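You operate a simulated robot arm through the tools that you are given. There is no shell and no other tool. Be economical: measure what you need, move in short steps, check, and stop when the job is done.

The job below is to be done with a simulated robot arm. You get a single attempt, and the scene is never put back.

## Task
Crease the red card and lay it back on the small grey table.
Fine: one run through the creaser; card dial to the word on the card, crease key lit; the fold key and the other cards stay as they are.

It is judged by the outcome, as a careful person would: the job done as asked, and still so three seconds after it is handed in. It fails if anything else is knocked over, pushed out of place, dropped, spilled or broken. Flat cloth is picked up by pressing the open fingertips on it (5 to 10 N) and closing them slowly along it; thin cloth reads only 2 to 8 mm in the jaws.

## Robot
A 7-joint arm with a two-finger parallel gripper on a trunk, on a base that drives. Base frame: it is fixed to the floor where the robot stands at the start and does not move with it; the origin is under the middle of the robot, x ahead of it, y to its left, z up. Units: mm, degrees, N and s.
With the tool pointing down near the work surface it reaches from about 340 to 760 mm from the robot's upright axis, wherever it stands. Its first joint turns from -115.0 to 115.0 degrees. Places, roughly: crease key [200, 200, 900]; fold key [300, 200, 900]; top of the small grey table [-200, -1300, 800]. Payload 3.91 kg.
The tool frame sits at the grasp point between the pads (the TCP): z along the fingers, y along the line on which they close. The tips reach 30 mm beyond it. The gripper opens to 110 mm. The fingers are 20 mm wide and 10 mm thick; the gripper's body (48 by 112 mm) begins 55 mm behind the TCP.
Orientation is that of the tool frame in the base frame, as a unit quaternion [x, y, z, w]. With the fingers straight down and closing along the base's y, the tool's x points along the base's -x, its y along +y and its z along -z.

## Interface
- The arm moves only by the tool drive_tool. Its arguments are lists of equal length, an entry for each row: "xyz": the shift along the base's x, y, z in mm, a list of three; "angular": the turn, a rotation vector about the base's x, y, z in degrees, a list of three; "gripper": the gripper command, from -1 (fully open) to 1 (shut), values between in proportion. In form: {"xyz": [[x, y, z], ...], "angular": [[rx, ry, rz], ...], "gripper": [gripper, ...]}. A call has 1 to 8 rows; each row shifts and turns the commanded pose from where the row before left it. Each row takes 0.2 s and may step no farther than 50 mm and 8.6 degrees from the row before; otherwise, or with a gripper value out of range, the whole call is refused. A pose out of reach is approached as far as the arm can. The call stops where the force on the tool passes 40 N (or 10 N more than at its start, if that is more) or the arm is blocked; 0.2 s more then pass. The fingers move at their own pace (about 108 mm/s each) and stop on an object; they squeeze with about 43 N. The grip force told is the motor's: it shows also when the fingers shut on nothing. Time passes only in rows, and 0.2 s behind the last, so rows that do not move let the fingers close. It gives the time, the measured TCP pose, the force on the tool (base axes), the opening and the grip force at its end, in the units of the frame above (readings bear some noise), with the torque about the TCP (base axes, N m) and any sound that the robot's microphone picked up, and new pictures: "pictures" is both (left out), scene, wrist or none.
- Cameras (640 x 400 px; columns grow to the right, rows downward): "scene" is now at [10.2, 126.6, 1502.8]; the picture's right is [-0.34, -0.94, 0.00], its down [-0.75, 0.27, -0.60] and it looks along [0.56, -0.20, -0.80] (base axes); focal length 214 px, centre (320, 200). "wrist" rides on the gripper at [72, 17, -103] in the tool frame; the picture's right is [-0.23, 0.97, 0.00], its down [-0.76, -0.18, -0.62] and it looks along [-0.61, -0.14, 0.78] (tool axes); focal length 222 px, centre (320, 200). There is no depth. A picture from a camera that has moved, and an enlarged one, comes with that camera's place and axes in the base frame and with its lens.
- slide_trunk(by): slides the trunk up (or, below 0, down) by that many mm; the arm and the scene camera ride with it, the base frame stays. It gives what a move gives, with no picture.
- steer(legs): drives the robot by 1 to 6 legs, each [ahead, turn to the left] in mm and degrees, along the robot's own axes; the way and the turn of a leg run together, so that a leg with both is an arc; at most 1500 mm and 180 degrees a leg. The arm and the cameras ride along, it lands a little off, and it stops where it bumps. It gives what a move gives, and a new picture of the scene camera.
- head_to(pan, tilt): turns the head with the scene camera to pan (to the left, within 155 degrees either way) and tilt (down, from -29 to 69), counted from straight ahead of the robot. It gives what a move gives, and a new picture of the scene camera.
- zoom(camera, box): a new picture of the part [left, top, right, bottom] of that camera's present view, enlarged. No time passes.
- sign_off(): hands the job in; it is judged then, once.

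Work in short steps. Places have to be worked out from the pictures, the camera data and where the tool is seen: move nearer, look again, correct. Check each grasp and each placing, and mend what went wrong. You have 120 turns and 260 pictures in all, those below and enlarged ones among them. Open the gripper and draw the arm clear of the work before you hand the job in, unless the task says otherwise; then end with one line.

The tools are called after "Call:" as name(argument=value, ...) on one line, values as JSON. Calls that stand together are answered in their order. drive_tool: Moves the arm, as the interface text tells. Its arguments: {"type":"object","properties":{"xyz":{"type":"array","items":{"type":"array","items":{"type":"number"}}},"angular":{"type":"array","items":{"type":"array","items":{"type":"number"}}},"gripper":{"type":"array","items":{"type":"number"}},"pictures":{"type":"string","enum":["both","scene","wrist","none"]}},"required":["xyz","angular","gripper"]} The other tools are called the same way: slide_trunk (by) slides the trunk up or down; steer (legs) drives the base; head_to (pan, tilt) turns the head that bears the scene camera; zoom (camera, box) takes an enlarged picture of a part of a camera's view; sign_off () hands the job in.

At the start:

```text
clock: 0.0
tool_pos: [276.1, -437.1, 1271.2]
ee_rot: [0.001, 1.0, 0.0, -0.001]
force: [0.2, 0.2, 0.2]
wrist_torque: [0.02, 0.04, 0.0]
grip_width: 110.4
gripper_force: 0.1
trunk travel left (down, up): [-625.0, 365.0]
robot x, y, heading: [-1.4, 1.0, 0.1]
head pan, tilt: [-20.0, 53.2]
```

scene: 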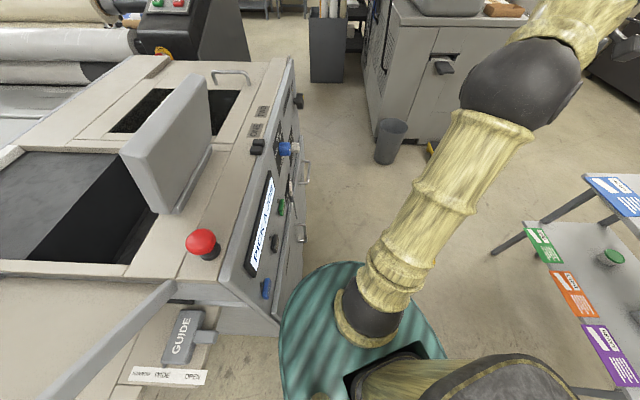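
wrist: 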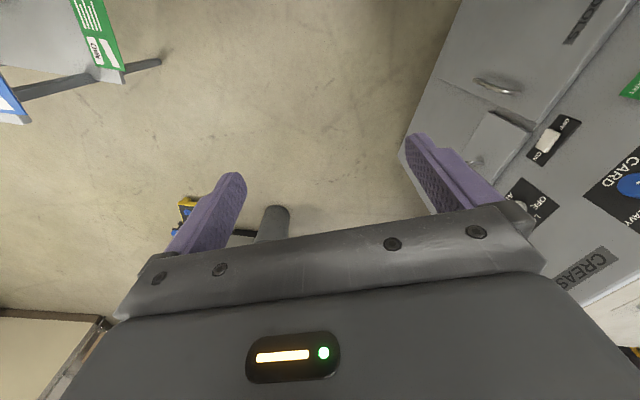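

I see a machine at the left and a table with coloured cards at the right. I look around with the head first.

Call:
head_to(pan=40, tilt=50)

Call:
head_to(pan=-80, tilt=45)

Call:
head_to(pan=90, tilt=55)

```text
clock: 1.3
tool_pos: [277.1, -437.7, 1269.7]
ee_rot: [0.0, 1.0, 0.0, 0.0]
force: [0.8, 0.4, -0.1]
wrist_torque: [-0.03, -0.03, 0.03]
grip_width: 110.0
gripper_force: 0.0
trunk travel left (down, up): [-625.0, 365.0]
robot x, y, heading: [-3.6, -2.4, -0.1]
head pan, tilt: [40.0, 50.0]
camera scene: at [-0.2, 201.3, 1507.1], right [0.64, -0.77, 0.0], down [-0.59, -0.49, -0.64], along [0.49, 0.41, -0.77], focal length 214 px, centre (320, 200)
```

scene: 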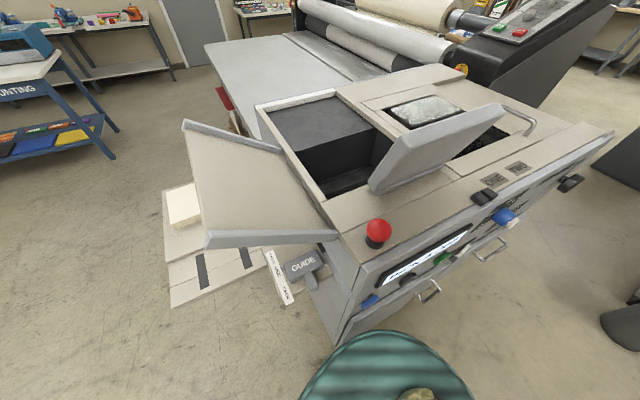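

```text
clock: 3.3
tool_pos: [276.4, -436.9, 1270.1]
ee_rot: [0.0, 1.0, 0.0, -0.001]
force: [-0.7, 0.9, -0.1]
wrist_torque: [-0.01, 0.03, 0.0]
grip_width: 110.0
gripper_force: 0.0
trunk travel left (down, up): [-625.0, 365.0]
robot x, y, heading: [-1.2, -1.6, 0.1]
head pan, tilt: [-80.0, 45.0]
camera scene: at [-45.0, 71.8, 1514.0], right [-0.98, -0.17, 0.0], down [-0.12, 0.7, -0.71], along [0.12, -0.7, -0.71], focal length 214 px, centre (320, 200)
```

scene: 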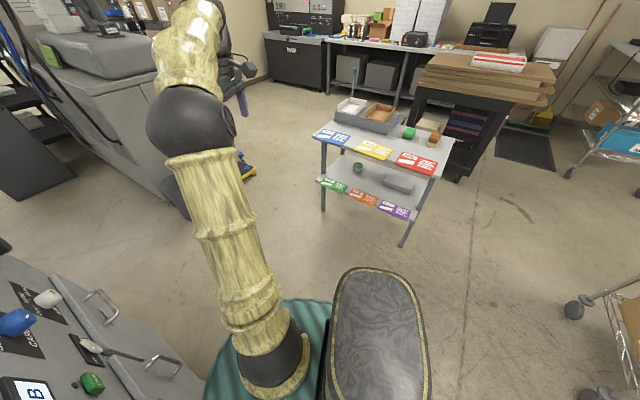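

```text
clock: 5.9
tool_pos: [276.7, -436.9, 1271.2]
ee_rot: [0.0, 1.0, 0.0, 0.0]
force: [0.5, 0.2, -0.1]
wrist_torque: [-0.01, -0.01, 0.02]
grip_width: 109.6
gripper_force: 0.1
trunk travel left (down, up): [-625.0, 365.0]
robot x, y, heading: [1.5, 1.0, 0.1]
head pan, tilt: [90.0, 55.0]
camera scene: at [-59.2, 224.0, 1500.6], right [1.0, 0.0, 0.0], down [0.0, -0.82, -0.57], along [0.0, 0.57, -0.82], focal length 214 px, centre (320, 200)
```

scene: 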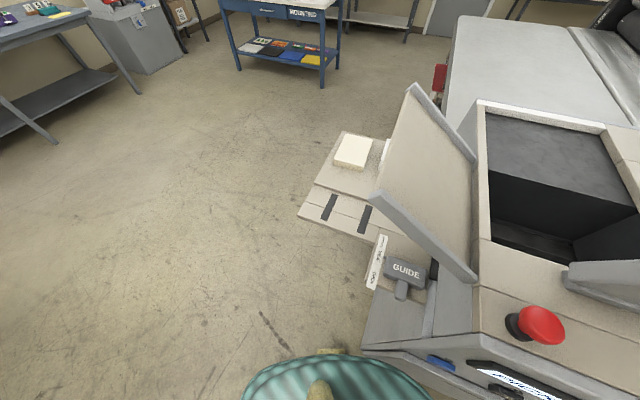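

The red card is on the table's top shelf. I zoom into the table and the machine.

Call:
zoom(camera="scene", box=[280, 100, 480, 300])

Call:
head_to(pan=-80, tilt=40)

Call:
zoom(camera="scene", box=[300, 90, 480, 260])

Call:
head_to(pan=15, tilt=60)

Call:
zoom(camera="scene", box=[200, 100, 400, 300])

```text
2.00 times, centred on (380, 200) of scene
camera zoom: at [-59.2, 224.0, 1500.6], right [1.0, 0.0, 0.0], down [0.0, -0.82, -0.57], along [0.0, 0.57, -0.82], focal length 429 px, centre (200, 200)
```

zoom: 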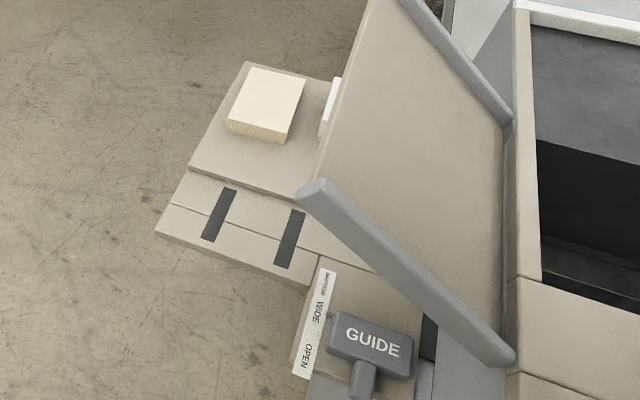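

```text
clock: 8.5
tool_pos: [275.9, -437.5, 1269.9]
ee_rot: [0.0, 1.0, -0.001, 0.001]
force: [1.2, -0.3, -0.1]
wrist_torque: [0.02, 0.01, 0.02]
grip_width: 109.8
gripper_force: 0.0
trunk travel left (down, up): [-625.0, 365.0]
robot x, y, heading: [0.8, 1.1, -0.2]
head pan, tilt: [-80.0, 40.0]
camera scene: at [-44.4, 68.1, 1521.3], right [-0.98, -0.17, 0.0], down [-0.11, 0.63, -0.77], along [0.13, -0.75, -0.64], focal length 214 px, centre (320, 200)
```

scene: 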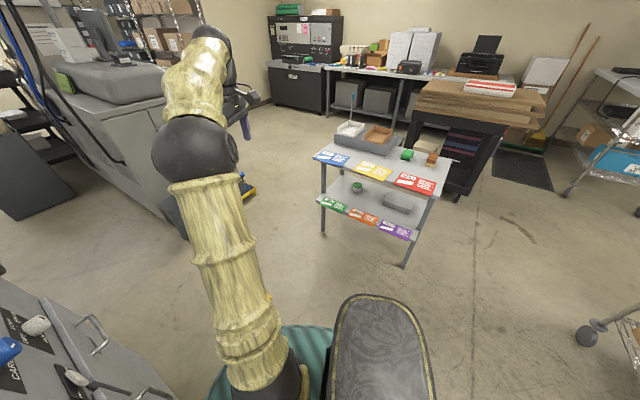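

```text
2.35 times, centred on (390, 175) of scene
camera zoom: at [-44.4, 68.1, 1521.3], right [-0.98, -0.17, 0.0], down [-0.11, 0.63, -0.77], along [0.13, -0.75, -0.64], focal length 505 px, centre (155, 259)
```

zoom: 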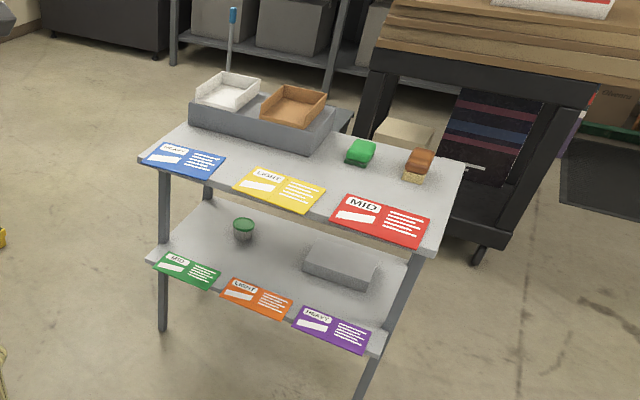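

```text
clock: 10.2
tool_pos: [276.2, -438.7, 1269.9]
ee_rot: [0.0, 1.0, -0.001, 0.0]
force: [0.5, -0.6, -1.1]
wrist_torque: [-0.02, 0.0, 0.03]
grip_width: 110.0
gripper_force: 0.0
trunk travel left (down, up): [-625.0, 365.0]
robot x, y, heading: [1.7, -1.3, -0.0]
head pan, tilt: [15.0, 60.0]
camera scene: at [5.2, 169.0, 1494.5], right [0.26, -0.97, 0.0], down [-0.84, -0.22, -0.5], along [0.48, 0.13, -0.87], focal length 214 px, centre (320, 200)
```

scene: 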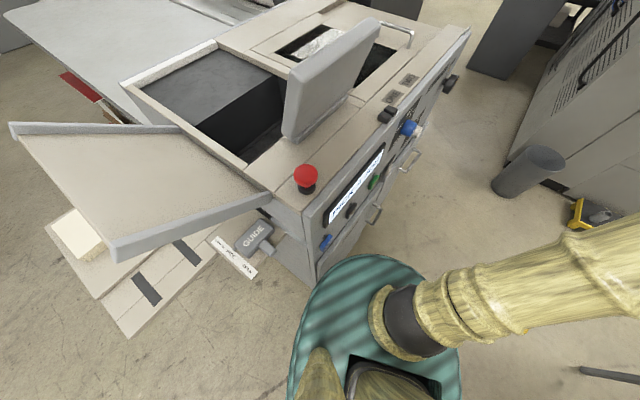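

```text
2.00 times, centred on (300, 200) of scene
camera zoom: at [5.2, 169.0, 1494.5], right [0.26, -0.97, 0.0], down [-0.84, -0.22, -0.5], along [0.48, 0.13, -0.87], focal length 429 px, centre (360, 200)
```

zoom: 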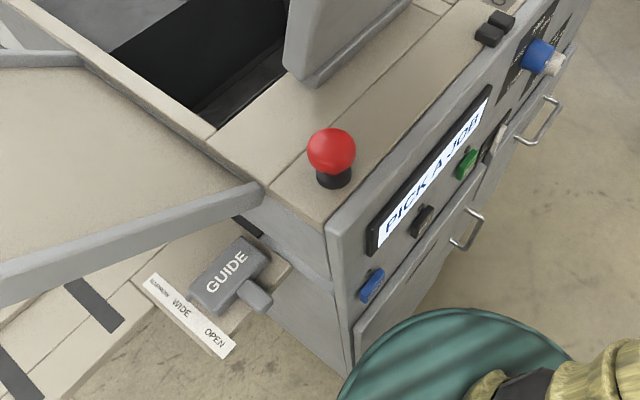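

The red card says MID. Now I zoom the wrist camera towards the panel.

Call:
zoom(camera="wrist", box=[400, 0, 640, 400])

Call:
zoom(camera="scene", box=[310, 60, 470, 260])

```text
1.00 times, centred on (520, 200) of wrist (not enlarged: the box is as wide or as high as the picture)
camera zoom: at [204.6, -421.3, 1373.3], right [0.23, 0.97, 0.0], down [0.76, -0.18, 0.62], along [0.61, -0.14, -0.78], focal length 222 px, centre (120, 200)
```

zoom: 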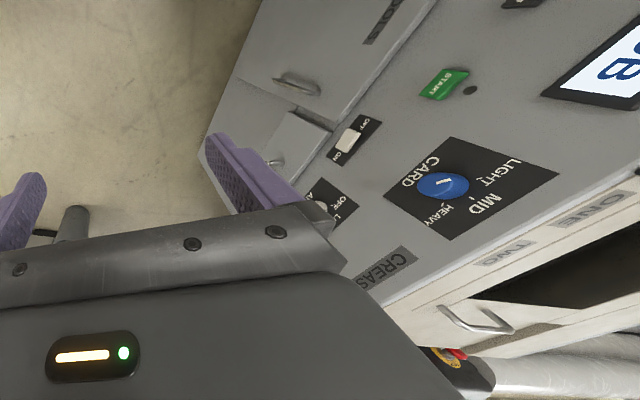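

```text
2.00 times, centred on (390, 160) of scene
camera zoom: at [5.2, 169.0, 1494.5], right [0.26, -0.97, 0.0], down [-0.84, -0.22, -0.5], along [0.48, 0.13, -0.87], focal length 429 px, centre (180, 280)
```

zoom: 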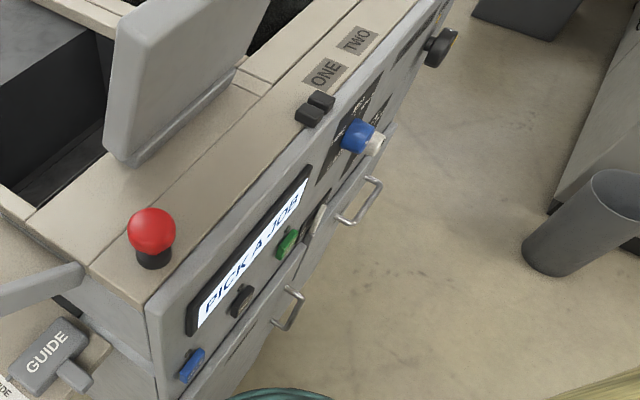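

I reposition to face the panel from the front for a good look: base to about (300, -550) heading 90°.

Call:
steer(legs=[[0, -90], [550, 0], [0, 90], [300, 0], [0, 90]])

Call:
head_to(pan=0, tilt=35)

Call:
head_to(pan=25, tilt=45)

```text
clock: 11.7
tool_pos: [236.5, -460.3, 1270.0]
ee_rot: [0.043, 0.999, -0.001, -0.001]
force: [-0.2, 0.4, 0.1]
wrist_torque: [0.05, 0.04, -0.03]
grip_width: 109.9
gripper_force: 0.1
trunk travel left (down, up): [-625.0, 365.0]
robot x, y, heading: [1.1, 1.7, -4.8]
head pan, tilt: [15.0, 60.0]
stopped in leg 1: the robot was blocked; the commanded pose is now the measured one
camera scene: at [19.2, 168.2, 1494.5], right [0.17, -0.98, 0.0], down [-0.85, -0.15, -0.5], along [0.49, 0.09, -0.87], focal length 214 px, centre (320, 200)
```

scene: 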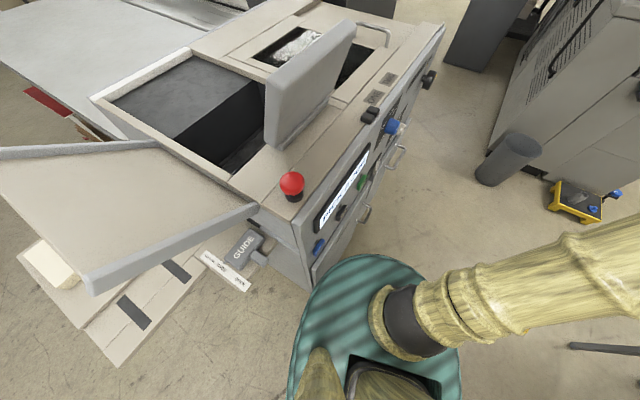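

```text
clock: 12.6
tool_pos: [237.1, -460.1, 1270.3]
ee_rot: [0.043, 0.999, 0.001, 0.0]
force: [-1.0, -0.7, 0.1]
wrist_torque: [-0.03, 0.04, 0.01]
grip_width: 109.8
gripper_force: 0.0
trunk travel left (down, up): [-625.0, 365.0]
robot x, y, heading: [1.8, 0.8, -4.7]
head pan, tilt: [0.0, 35.0]
camera scene: at [41.4, 149.1, 1528.7], right [-0.09, -1.0, 0.0], down [-0.57, 0.05, -0.82], along [0.82, -0.07, -0.57], focal length 214 px, centre (320, 200)
```

scene: 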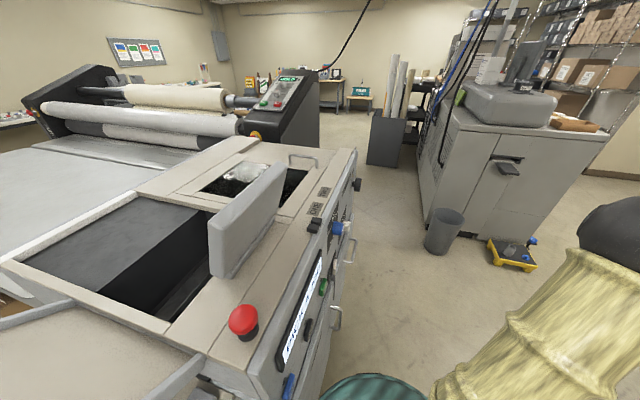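

```text
clock: 13.5
tool_pos: [236.5, -460.0, 1269.9]
ee_rot: [0.044, 0.999, -0.001, 0.0]
force: [-0.1, 0.4, -0.6]
wrist_torque: [0.0, 0.02, 0.0]
grip_width: 109.8
gripper_force: 0.1
trunk travel left (down, up): [-625.0, 365.0]
robot x, y, heading: [-1.3, -0.4, -5.2]
head pan, tilt: [25.0, 45.0]
camera scene: at [30.1, 184.4, 1514.0], right [0.34, -0.94, 0.0], down [-0.66, -0.24, -0.71], along [0.66, 0.24, -0.71], focal length 214 px, centre (320, 200)
```

scene: 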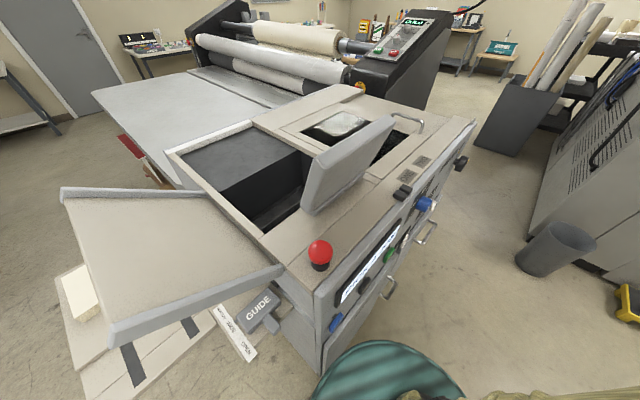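

The turn was blocked, as the base sits right by the machine corner. Back up first, then turn.

Call:
steer(legs=[[-300, 0]])

Call:
steer(legs=[[0, -80], [500, 0]])

```text
clock: 15.8
tool_pos: [-68.8, -434.3, 1269.9]
ee_rot: [0.045, 0.999, 0.0, 0.0]
force: [0.0, 0.3, -0.6]
wrist_torque: [-0.03, -0.04, 0.0]
grip_width: 110.0
gripper_force: 0.1
trunk travel left (down, up): [-625.0, 365.0]
robot x, y, heading: [-303.7, 24.9, -5.3]
head pan, tilt: [25.0, 45.0]
camera scene: at [-271.4, 211.4, 1514.0], right [0.34, -0.94, 0.0], down [-0.67, -0.24, -0.71], along [0.67, 0.24, -0.71], focal length 214 px, centre (320, 200)
```

scene: 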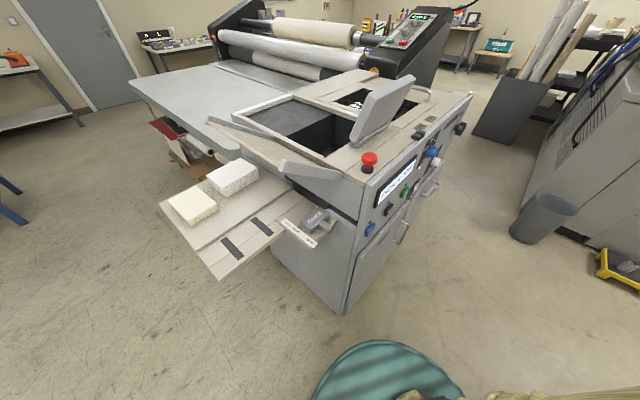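

```text
clock: 24.1
tool_pos: [-668.5, -784.4, 1270.4]
ee_rot: [0.674, 0.738, -0.001, 0.001]
force: [0.0, 0.8, 0.1]
wrist_torque: [0.03, 0.01, -0.01]
grip_width: 110.0
gripper_force: 0.0
trunk travel left (down, up): [-625.0, 365.0]
robot x, y, heading: [-254.0, -468.9, -84.7]
head pan, tilt: [25.0, 45.0]
camera scene: at [-68.9, -466.5, 1514.0], right [-0.86, -0.51, 0.0], down [-0.36, 0.61, -0.71], along [0.36, -0.61, -0.71], focal length 214 px, centre (320, 200)
```

scene: 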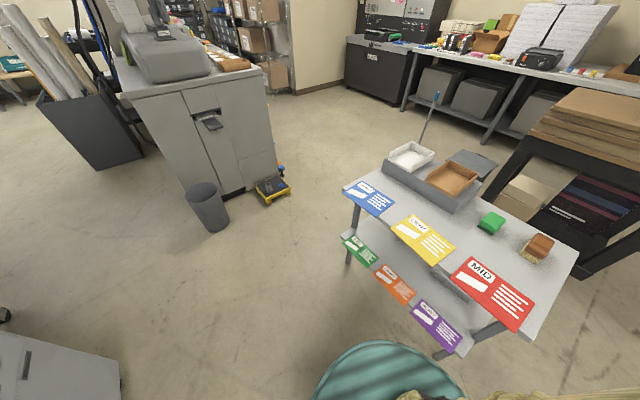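

Now go to the panel's front: heading 0, ahead 600, then turn to 90.

Call:
steer(legs=[[0, 84.7], [600, 0], [0, 90]])

Call:
head_to(pan=0, tilt=40)

Call:
zoom(camera="scene", box=[160, 120, 480, 320])

```text
clock: 38.8
tool_pos: [773.7, -182.1, 1271.0]
ee_rot: [0.714, -0.701, 0.0, 0.0]
force: [0.3, -0.5, -0.1]
wrist_torque: [-0.03, 0.01, 0.02]
grip_width: 110.1
gripper_force: 0.0
trunk travel left (down, up): [-625.0, 365.0]
robot x, y, heading: [341.7, -465.0, 91.0]
head pan, tilt: [25.0, 45.0]
camera scene: at [153.6, -456.9, 1514.0], right [0.9, 0.44, 0.0], down [0.31, -0.63, -0.71], along [-0.31, 0.63, -0.71], focal length 214 px, centre (320, 200)
```

scene: 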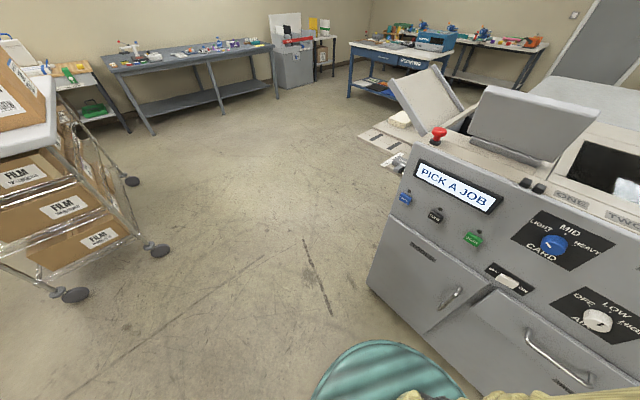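

```text
clock: 39.7
tool_pos: [773.4, -182.5, 1269.7]
ee_rot: [0.714, -0.701, 0.0, 0.0]
force: [-0.8, 0.3, 0.1]
wrist_torque: [0.0, -0.01, 0.04]
grip_width: 110.2
gripper_force: 0.1
trunk travel left (down, up): [-625.0, 365.0]
robot x, y, heading: [338.6, -463.0, 90.9]
head pan, tilt: [0.0, 40.0]
camera scene: at [187.7, -444.9, 1521.2], right [1.0, 0.02, 0.0], down [0.01, -0.64, -0.77], along [-0.02, 0.77, -0.64], focal length 214 px, centre (320, 200)
```

scene: 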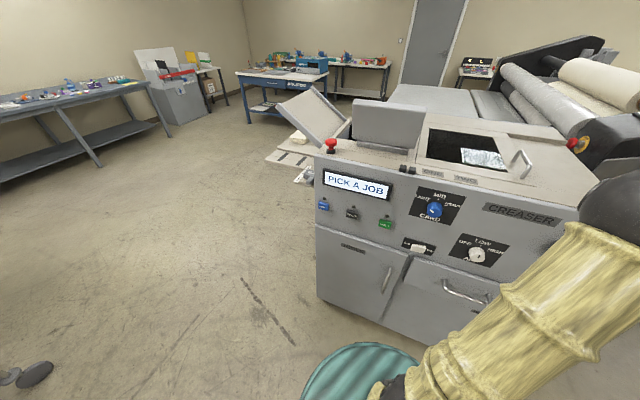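

```text
2.00 times, centred on (320, 220) of scene
camera zoom: at [187.7, -444.9, 1521.2], right [1.0, 0.02, 0.0], down [0.01, -0.64, -0.77], along [-0.02, 0.77, -0.64], focal length 429 px, centre (320, 160)
```

zoom: 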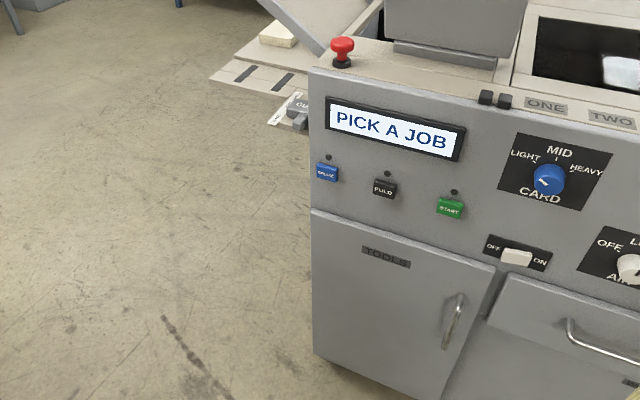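

Panel is clear. I zoom more into dials.

Call:
zoom(camera="scene", box=[390, 150, 560, 270])

Call:
zoom(camera="scene", box=[300, 120, 420, 240])

Call:
zoom(camera="scene", box=[260, 80, 440, 190])

Call:
zoom(camera="wrist", box=[0, 0, 640, 400])

```text
3.33 times, centred on (475, 210) of scene
camera zoom: at [187.7, -444.9, 1521.2], right [1.0, 0.02, 0.0], down [0.01, -0.64, -0.77], along [-0.02, 0.77, -0.64], focal length 715 px, centre (-197, 167)
```

zoom: 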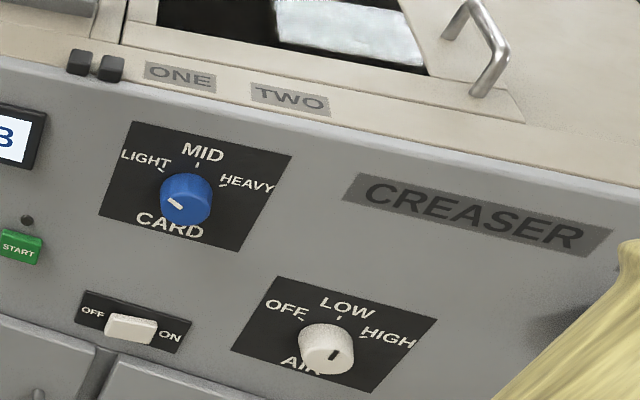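

```text
3.33 times, centred on (360, 180) of scene
camera zoom: at [187.7, -444.9, 1521.2], right [1.0, 0.02, 0.0], down [0.01, -0.64, -0.77], along [-0.02, 0.77, -0.64], focal length 715 px, centre (187, 267)
```

zoom: 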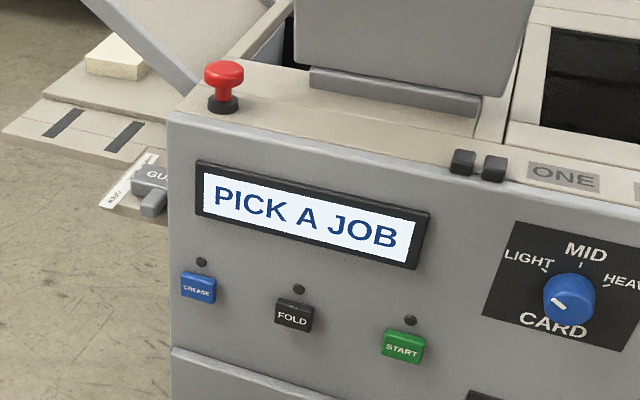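

```text
3.56 times, centred on (350, 135) of scene
camera zoom: at [187.7, -444.9, 1521.2], right [1.0, 0.02, 0.0], down [0.01, -0.64, -0.77], along [-0.02, 0.77, -0.64], focal length 763 px, centre (213, 431)
```

zoom: 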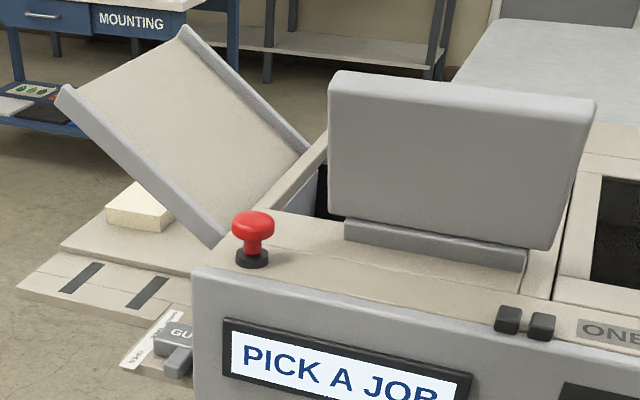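

```text
1.00 times, centred on (320, 200) of wrist (not enlarged: the box is as wide or as high as the picture)
camera zoom: at [758.2, -255.6, 1373.4], right [-0.98, 0.21, 0.0], down [0.16, 0.76, 0.62], along [0.13, 0.61, -0.78], focal length 222 px, centre (320, 200)
```

zoom: 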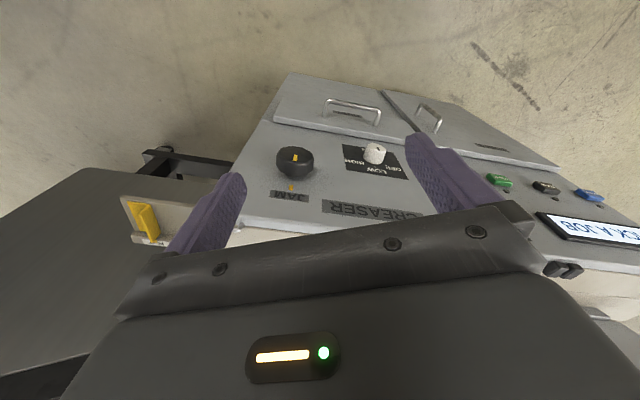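

The panel runs along roughly (0.92, -0.39) and the keys are at z≈950; the card dial points to LIGHT and must go clockwise to MID. I turn the robot to face the panel squarely.

Call:
steer(legs=[[0, -23.6]])

Call:
drive_tool(xyz=[[-50, 0, 0], [-50, 0, 0], [-50, 0, 0], [-50, 0, 0], [-50, 20, 0], [-40, 20, 0], [-20, 20, 0]], angular=[[0, 0, 0], [0, 0, 0], [0, 0, 0], [0, 0, 0], [0, 0, 0], [0, 0, 0], [0, 0, 0]], gripper=[-1, -1, -1, -1, -1, -1, -1])

```text
clock: 41.8
tool_pos: [851.4, -380.2, 1271.7]
ee_rot: [-0.554, 0.833, -0.001, 0.001]
force: [-0.3, -0.1, 1.0]
wrist_torque: [0.0, 0.04, -0.04]
grip_width: 110.0
gripper_force: 0.1
trunk travel left (down, up): [-625.0, 365.0]
robot x, y, heading: [340.3, -469.7, 67.5]
head pan, tilt: [0.0, 40.0]
camera scene: at [209.5, -385.3, 1521.3], right [0.92, -0.38, 0.0], down [-0.25, -0.59, -0.77], along [0.29, 0.71, -0.64], focal length 214 px, centre (320, 200)
```

scene: 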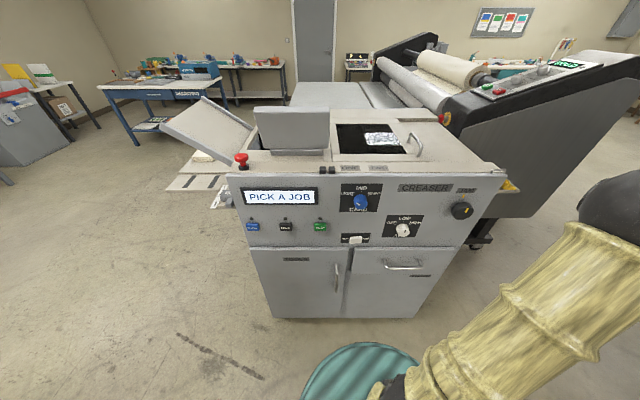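

```text
refused: row 5 steps farther than a row can; nothing moved
```

The robot is now square to the panel. I estimate crease (187,205,952), start (415,110,952), dial (540,58,1065). Bring the tool in front of the dial, tilting it horizontal along the way.

Call:
drive_tool(xyz=[[-37, 30, 0], [-37, 30, 0], [-37, 30, 0], [-37, 30, 0], [-37, 30, 0], [-37, 30, 0], [-37, 30, 0], [-37, 30, 0]], angular=[[0, 0, 0], [0, 0, 0], [7.39, -3.06, 0], [7.39, -3.06, 0], [7.39, -3.06, 0], [7.39, -3.06, 0], [7.39, -3.06, 0], [7.39, -3.06, 0]], gripper=[-1, -1, -1, -1, -1, -1, -1, -1], pictures="none")

Call:
drive_tool(xyz=[[-37, 30, -30], [-37, 30, -30], [0, 0, -40], [0, 0, -40], [0, 0, -40], [0, 0, -25]], angular=[[7.39, -3.06, 0], [7.39, -3.06, 0], [7.39, -3.06, 0], [7.39, -3.06, 0], [7.39, -3.06, 0], [1.85, -0.77, 0]], gripper=[-1, -1, -1, -1, -1, -1])

```text
clock: 43.6
tool_pos: [610.8, -138.1, 1235.0]
ee_rot: [-0.508, 0.759, 0.227, 0.338]
force: [-0.2, 1.1, -0.2]
wrist_torque: [-0.03, -0.03, 0.0]
grip_width: 109.9
gripper_force: 0.0
out of reach, approached as far as the arm can: row 7, 8
trunk travel left (down, up): [-625.0, 365.0]
robot x, y, heading: [340.4, -464.8, 67.5]
head pan, tilt: [0.0, 40.0]
```

```text
refused: row 1 steps farther than a row can; nothing moved
```

Out of reach: too near the axis for a horizontal tool. Back the robot by 120 mm and continue tilting.

Call:
steer(legs=[[-120, 0]])

Call:
drive_tool(xyz=[[-10, 0, -25], [-10, 0, -30], [-10, 0, -30], [-10, 0, -30], [-10, 0, -30], [-10, 0, -30]], angular=[[7.39, -3.06, 0], [7.39, -3.06, 0], [7.39, -3.06, 0], [7.39, -3.06, 0], [7.39, -3.06, 0], [1.85, -0.77, 0]], gripper=[-1, -1, -1, -1, -1, -1])

```text
clock: 44.9
tool_pos: [563.0, -251.7, 1235.8]
ee_rot: [-0.507, 0.76, 0.227, 0.339]
force: [0.0, -0.5, 1.1]
wrist_torque: [0.0, -0.01, 0.0]
grip_width: 110.0
gripper_force: 0.0
trunk travel left (down, up): [-625.0, 365.0]
robot x, y, heading: [294.0, -578.4, 67.6]
head pan, tilt: [0.0, 40.0]
camera scene: at [162.6, -497.8, 1521.3], right [0.92, -0.38, 0.0], down [-0.25, -0.59, -0.77], along [0.29, 0.71, -0.64], focal length 214 px, centre (320, 200)
```

scene: 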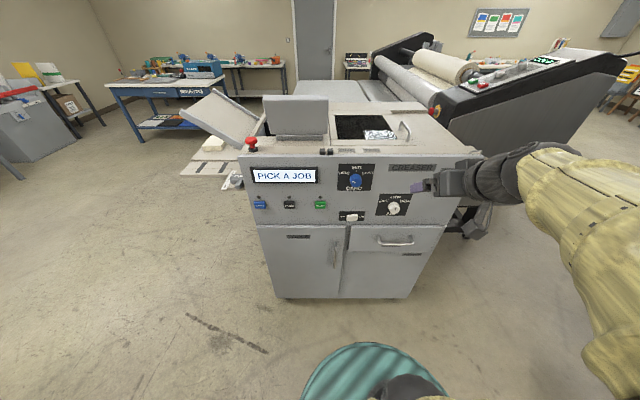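

```text
clock: 46.3
tool_pos: [606.0, -167.1, 1130.3]
ee_rot: [-0.391, 0.589, 0.393, 0.588]
force: [0.2, -0.3, 0.6]
wrist_torque: [-0.01, 0.01, 0.0]
grip_width: 110.4
gripper_force: 0.1
out of reach, approached as far as the arm can: row 1, 3, 4, 5, 6
trunk travel left (down, up): [-625.0, 365.0]
robot x, y, heading: [295.3, -575.8, 67.5]
head pan, tilt: [0.0, 40.0]
camera scene: at [163.5, -496.3, 1521.3], right [0.92, -0.38, 0.0], down [-0.25, -0.59, -0.77], along [0.29, 0.71, -0.64], focal length 214 px, centre (320, 200)
camera wrist: at [551.8, -256.8, 1056.8], right [-0.9, 0.37, 0.23], down [-0.08, -0.64, 0.76], along [0.43, 0.67, 0.61], focal length 222 px, centre (320, 200)
```

scene: 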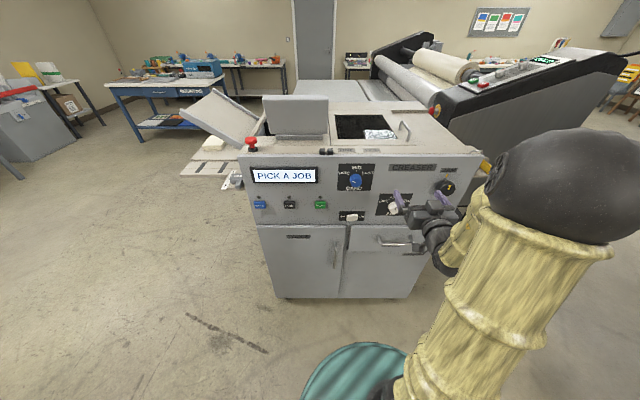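
wrist: 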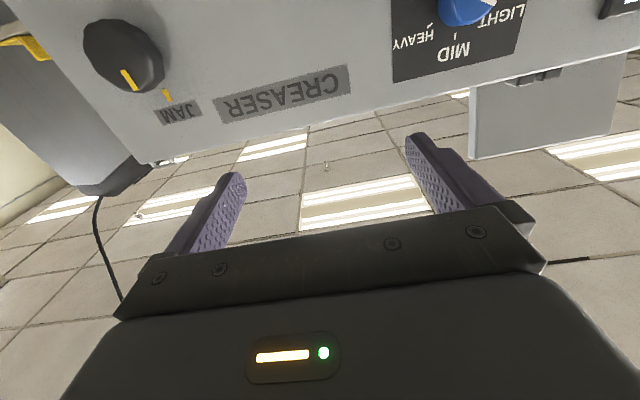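

The tool is now level and along the panel normal; the dial is left of it. Move to a standoff ~110 mm in front of the dial.

Call:
drive_tool(xyz=[[0, 42, 0], [0, 42, 0], [0, 42, 0], [-5, 42, 5], [0, 40, 0], [0, 0, 0]], angular=[[0, 0, 0], [0, 0, 0], [0, 0, 0], [0, 0, 0], [0, 0, 0], [0, 0, 0]], gripper=[-1, -1, -1, -1, -1, -1])

```text
clock: 47.4
tool_pos: [614.4, 1.5, 1079.7]
ee_rot: [-0.341, 0.644, 0.441, 0.524]
force: [-15.5, -7.2, 2.5]
wrist_torque: [0.28, -0.24, 1.1]
grip_width: 110.0
gripper_force: 0.1
out of reach, approached as far as the arm can: row 5
trunk travel left (down, up): [-625.0, 365.0]
robot x, y, heading: [293.5, -577.6, 67.7]
head pan, tilt: [0.0, 40.0]
stopped in row 5: the force on the tool passed its limit at 140 N (the readings are from after the stop); the commanded pose is now the measured one
camera scene: at [161.3, -500.5, 1521.4], right [0.92, -0.38, 0.0], down [-0.25, -0.59, -0.77], along [0.29, 0.71, -0.64], focal length 214 px, centre (320, 200)
camera wrist: at [545.7, -87.0, 1018.5], right [-0.83, 0.36, 0.43], down [0.09, -0.66, 0.74], along [0.55, 0.66, 0.51], focal length 222 px, centre (320, 200)
```

scene: 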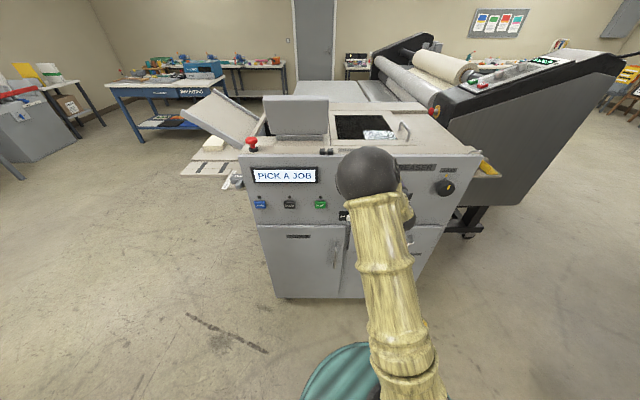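
wrist: 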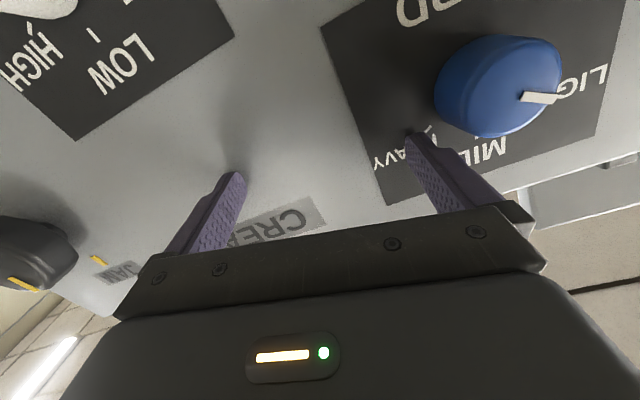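

The fingertip touched the panel face because the arm could not follow; retreat straight back from the panel.

Call:
drive_tool(xyz=[[-15, -37, 0], [-15, -37, 0], [-15, -37, 0], [0, 0, 0]], angular=[[0, 0, 0], [0, 0, 0], [0, 0, 0], [0, 0, 0]], gripper=[-1, -1, -1, -1])

```text
clock: 48.4
tool_pos: [576.2, -108.3, 1077.9]
ee_rot: [-0.338, 0.647, 0.437, 0.525]
force: [0.1, 0.2, 0.8]
wrist_torque: [0.01, 0.01, 0.02]
grip_width: 109.8
gripper_force: 0.0
trunk travel left (down, up): [-625.0, 365.0]
robot x, y, heading: [292.4, -576.7, 67.6]
head pan, tilt: [0.0, 40.0]
camera scene: at [162.9, -496.9, 1521.2], right [0.92, -0.38, 0.0], down [-0.25, -0.59, -0.77], along [0.29, 0.71, -0.64], focal length 214 px, centre (320, 200)
camera wrist: at [504.1, -196.2, 1017.0], right [-0.82, 0.37, 0.43], down [0.09, -0.66, 0.75], along [0.56, 0.65, 0.51], focal length 222 px, centre (320, 200)
```

scene: 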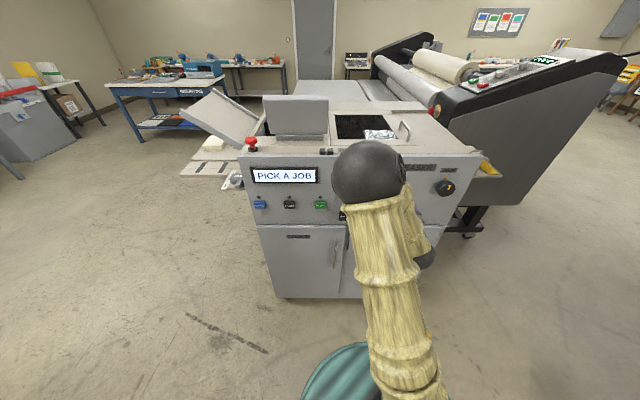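
wrist: 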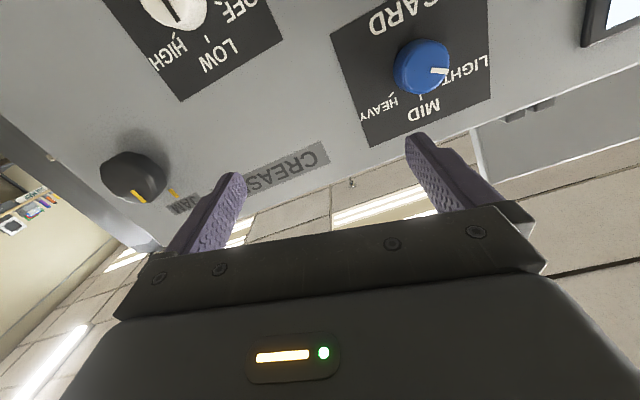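

The tool is back in free space, dial unmoved (LIGHT). Dial axis triangulates to about e=478, z=1064, i.e. base ≈(541,58). Move sideways to line up and pre-roll the wrist counter-clockwise.

Call:
drive_tool(xyz=[[-22, 9, -4], [-22, 9, -4], [-22, 9, -4], [-22, 9, -2], [0, 0, 0]], angular=[[0, 0, 0], [0, 0, 0], [0, 0, 0], [0, 0, 0], [0, 0, 0]], gripper=[-1, -1, -1, -1, -1], pictures="none")

Call:
drive_tool(xyz=[[0, 0, 0], [0, 0, 0], [0, 0, 0], [0, 0, 0]], angular=[[-3.06, -7.39, 0], [-3.06, -7.39, 0], [-3.06, -7.39, 0], [0, 0, 0]], gripper=[-1, -1, -1, -1])

```text
clock: 49.6
tool_pos: [551.9, -100.5, 1073.9]
ee_rot: [-0.339, 0.647, 0.438, 0.524]
force: [0.3, -0.3, 0.6]
wrist_torque: [-0.03, 0.01, -0.02]
grip_width: 110.0
gripper_force: 0.1
out of reach, approached as far as the arm can: row 2, 3, 4
trunk travel left (down, up): [-625.0, 365.0]
robot x, y, heading: [291.5, -577.7, 67.5]
head pan, tilt: [0.0, 40.0]
```

```text
clock: 50.6
tool_pos: [541.0, -95.6, 1081.4]
ee_rot: [-0.458, 0.566, 0.312, 0.61]
force: [0.5, -0.2, 0.3]
wrist_torque: [-0.04, -0.02, -0.02]
grip_width: 109.9
gripper_force: 0.1
out of reach, approached as far as the arm can: row 3
trunk travel left (down, up): [-625.0, 365.0]
robot x, y, heading: [291.5, -580.6, 67.6]
head pan, tilt: [0.0, 40.0]
camera scene: at [163.6, -497.4, 1521.4], right [0.92, -0.38, 0.0], down [-0.25, -0.59, -0.77], along [0.29, 0.71, -0.64], focal length 214 px, centre (320, 200)
camera wrist: at [496.5, -194.4, 1013.9], right [-0.91, 0.41, 0.02], down [-0.22, -0.53, 0.82], along [0.34, 0.74, 0.57], focal length 222 px, centre (320, 200)
```

scene: 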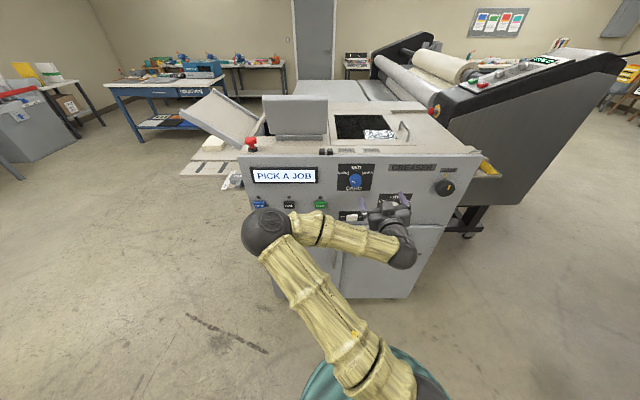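
wrist: 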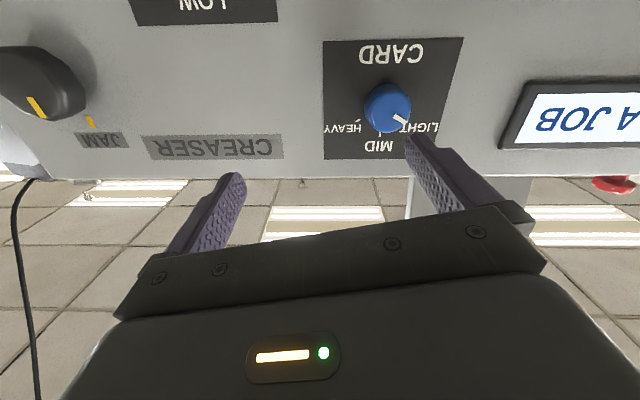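

The arm seems cramped; back the base by another 100 mm so that it can stretch, then command toward the dial.

Call:
steer(legs=[[-100, 0]])

Call:
drive_tool(xyz=[[16, 38, -3], [16, 38, -3], [0, 30, -3], [-20, 20, -3], [-20, 8, -2], [0, 0, 0]], angular=[[0, 0, 0], [0, 0, 0], [0, 0, 0], [0, 0, 0], [0, 0, 0], [0, 0, 0]], gripper=[-1, -1, -1, -1, -1, -1])

```text
clock: 51.9
tool_pos: [501.4, -188.7, 1080.5]
ee_rot: [-0.459, 0.566, 0.312, 0.61]
force: [-0.2, -0.9, 0.0]
wrist_torque: [-0.03, 0.0, 0.01]
grip_width: 110.1
gripper_force: 0.1
trunk travel left (down, up): [-625.0, 365.0]
robot x, y, heading: [254.5, -666.4, 67.3]
head pan, tilt: [0.0, 40.0]
camera scene: at [124.5, -589.9, 1521.3], right [0.92, -0.38, 0.0], down [-0.25, -0.59, -0.77], along [0.29, 0.71, -0.64], focal length 214 px, centre (320, 200)
```

scene: 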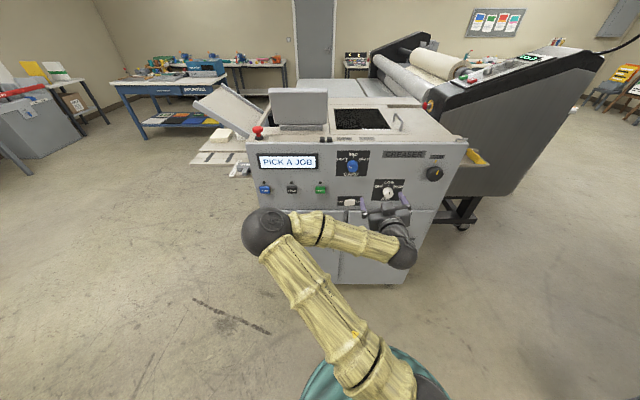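

```text
clock: 53.2
tool_pos: [502.0, -187.8, 1081.8]
ee_rot: [-0.459, 0.566, 0.313, 0.609]
force: [-0.5, 0.1, -0.5]
wrist_torque: [0.03, 0.02, -0.01]
grip_width: 109.9
gripper_force: 0.1
out of reach, approached as far as the arm can: row 1, 2, 3, 4, 5
trunk travel left (down, up): [-625.0, 365.0]
robot x, y, heading: [259.1, -670.5, 67.4]
head pan, tilt: [0.0, 40.0]
camera scene: at [124.7, -589.2, 1521.2], right [0.92, -0.38, 0.0], down [-0.25, -0.59, -0.77], along [0.29, 0.71, -0.64], focal length 214 px, centre (320, 200)
camera wrist: at [457.8, -286.3, 1013.5], right [-0.91, 0.41, 0.02], down [-0.22, -0.53, 0.82], along [0.34, 0.74, 0.57], focal length 222 px, centre (320, 200)
```

scene: 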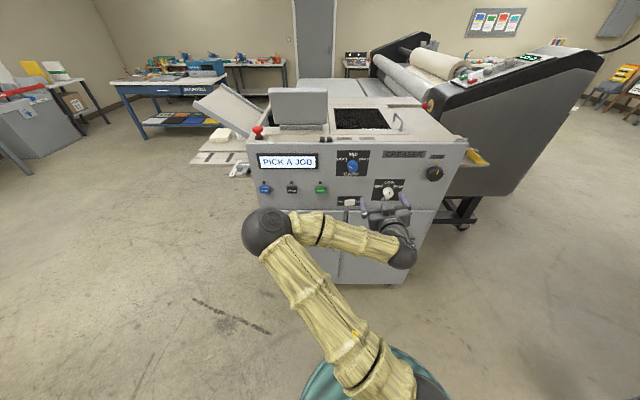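
wrist: 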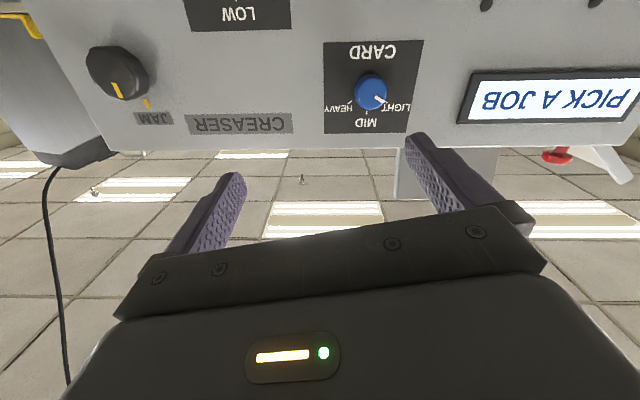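

The wrist is at a joint limit; it fares better with the target to the robot's right. I shift the base ~130 mm to the left along the panel.

Call:
steer(legs=[[0, 60], [150, 0], [0, -60]])

Call:
drive_tool(xyz=[[20, 0, 0], [0, 0, 0]], angular=[[0, 0, 0], [0, 0, 0]], gripper=[-1, -1], pictures="wrist")

```text
clock: 62.4
tool_pos: [403.0, -67.6, 1081.5]
ee_rot: [-0.462, 0.564, 0.317, 0.607]
force: [0.8, 0.6, -1.4]
wrist_torque: [0.04, -0.01, -0.01]
grip_width: 110.2
gripper_force: 0.1
trunk travel left (down, up): [-625.0, 365.0]
robot x, y, heading: [166.1, -552.6, 68.3]
head pan, tilt: [0.0, 40.0]
camera scene: at [30.8, -472.9, 1521.2], right [0.93, -0.37, 0.0], down [-0.24, -0.6, -0.77], along [0.28, 0.71, -0.64], focal length 214 px, centre (320, 200)
```

scene: 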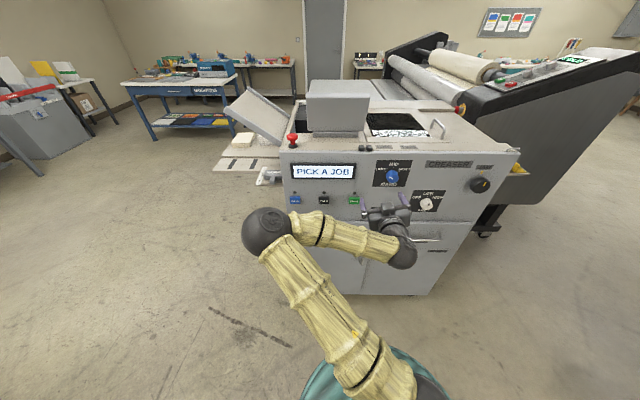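

```text
clock: 63.0
tool_pos: [424.5, -66.8, 1081.6]
ee_rot: [-0.462, 0.563, 0.316, 0.607]
force: [0.0, 1.0, -0.6]
wrist_torque: [0.03, 0.0, 0.02]
grip_width: 110.1
gripper_force: 0.1
trunk travel left (down, up): [-625.0, 365.0]
robot x, y, heading: [163.6, -553.3, 68.3]
head pan, tilt: [0.0, 40.0]
camera wrist: at [380.5, -165.6, 1013.0], right [-0.92, 0.39, 0.02], down [-0.21, -0.53, 0.82], along [0.33, 0.75, 0.57], focal length 222 px, centre (320, 200)
```

wrist: 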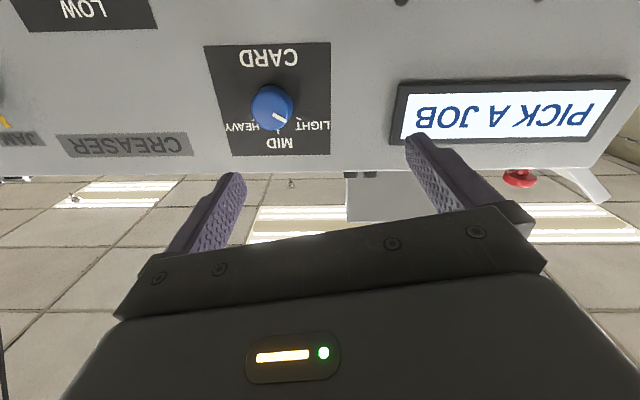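

Reachable now. Dial sits ~54 mm along the panel from the tool and 18 lower; line up and approach to ~60 mm from it.

Call:
drive_tool(xyz=[[25, -10, -9], [25, -10, -9], [12, 28, 0], [12, 28, 0], [0, 0, 0]], angular=[[3, -1.2, 0], [0, 0, 0], [0, 0, 0], [0, 0, 0], [0, 0, 0]], gripper=[-1, -1, -1, -1, -1])

```text
clock: 64.2
tool_pos: [497.6, -30.9, 1065.0]
ee_rot: [-0.45, 0.549, 0.327, 0.624]
force: [0.2, 0.4, -0.5]
wrist_torque: [0.0, -0.03, 0.04]
grip_width: 109.6
gripper_force: 0.0
trunk travel left (down, up): [-625.0, 365.0]
robot x, y, heading: [164.1, -552.1, 68.2]
head pan, tilt: [0.0, 40.0]
camera scene: at [30.6, -472.7, 1521.2], right [0.93, -0.37, 0.0], down [-0.24, -0.6, -0.77], along [0.28, 0.71, -0.64], focal length 214 px, centre (320, 200)
camera wrist: at [456.5, -125.9, 989.9], right [-0.92, 0.39, 0.02], down [-0.23, -0.58, 0.79], along [0.32, 0.72, 0.62], focal length 222 px, centre (320, 200)
```

scene: 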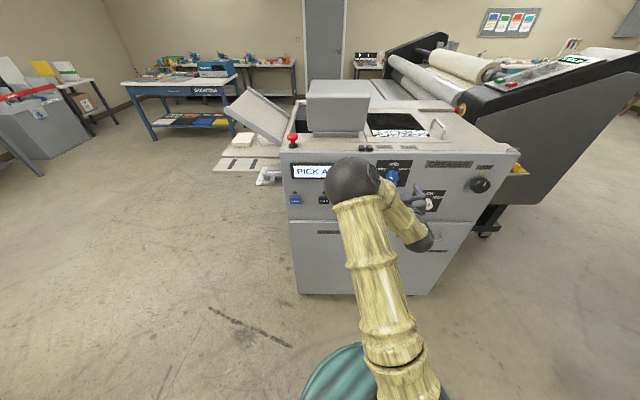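
wrist: 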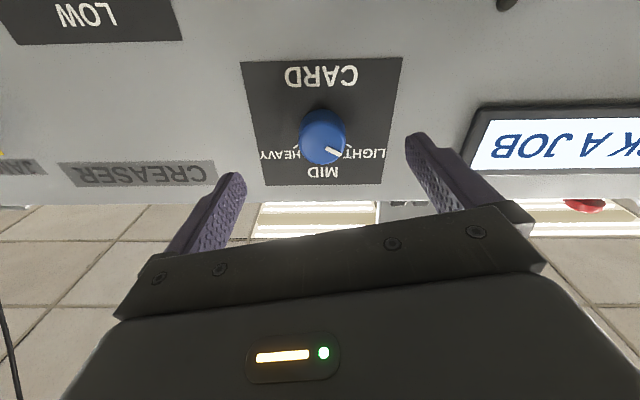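

The knob is aligned with the tool axis (within ~3 mm). Advance 58 mm so the fingers straddle it.

Call:
drive_tool(xyz=[[11, 27, -2], [11, 27, 0], [0, 0, 0]], angular=[[0, 0, 0], [0, 0, 0], [0, 0, 0]], gripper=[-1, -1, -1], pictures="wrist")

```text
clock: 65.0
tool_pos: [521.9, 23.9, 1062.4]
ee_rot: [-0.45, 0.548, 0.326, 0.625]
force: [0.5, -1.0, 0.9]
wrist_torque: [-0.02, 0.03, 0.0]
grip_width: 110.0
gripper_force: 0.2
trunk travel left (down, up): [-625.0, 365.0]
robot x, y, heading: [160.3, -552.9, 68.2]
head pan, tilt: [0.0, 40.0]
camera wrist: at [479.6, -71.9, 987.8], right [-0.92, 0.39, 0.02], down [-0.22, -0.58, 0.79], along [0.32, 0.72, 0.62], focal length 222 px, centre (320, 200)
```

wrist: 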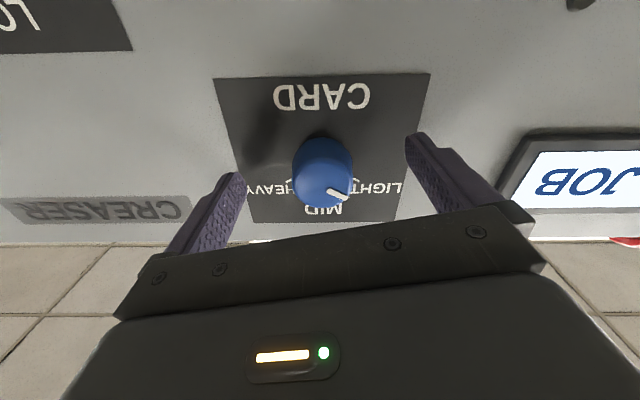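

Fingers straddle the knob. Close on it.

Call:
drive_tool(xyz=[[0, 0, 0], [0, 0, 0], [0, 0, 0]], angular=[[0, 0, 0], [0, 0, 0], [0, 0, 0]], gripper=[0, 0.5, 1], pictures="wrist")

```text
clock: 65.8
tool_pos: [521.2, 23.9, 1061.0]
ee_rot: [-0.45, 0.548, 0.326, 0.625]
force: [1.4, 1.4, 1.6]
wrist_torque: [-0.08, 0.09, -0.03]
grip_width: 41.4
gripper_force: 45.1
trunk travel left (down, up): [-625.0, 365.0]
robot x, y, heading: [161.6, -550.9, 68.2]
head pan, tilt: [0.0, 40.0]
camera wrist: at [479.7, -72.1, 987.6], right [-0.92, 0.39, 0.02], down [-0.22, -0.58, 0.79], along [0.32, 0.72, 0.62], focal length 222 px, centre (320, 200)
```

wrist: 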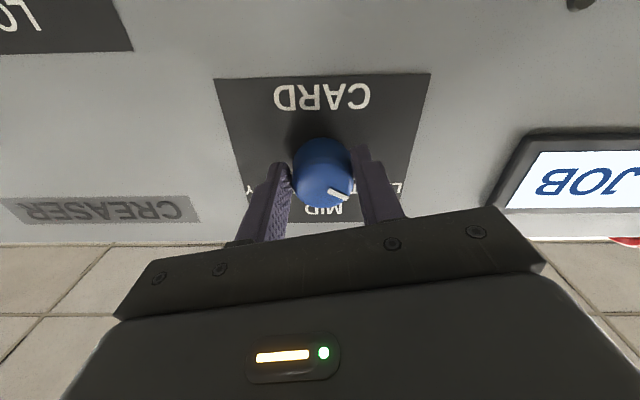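

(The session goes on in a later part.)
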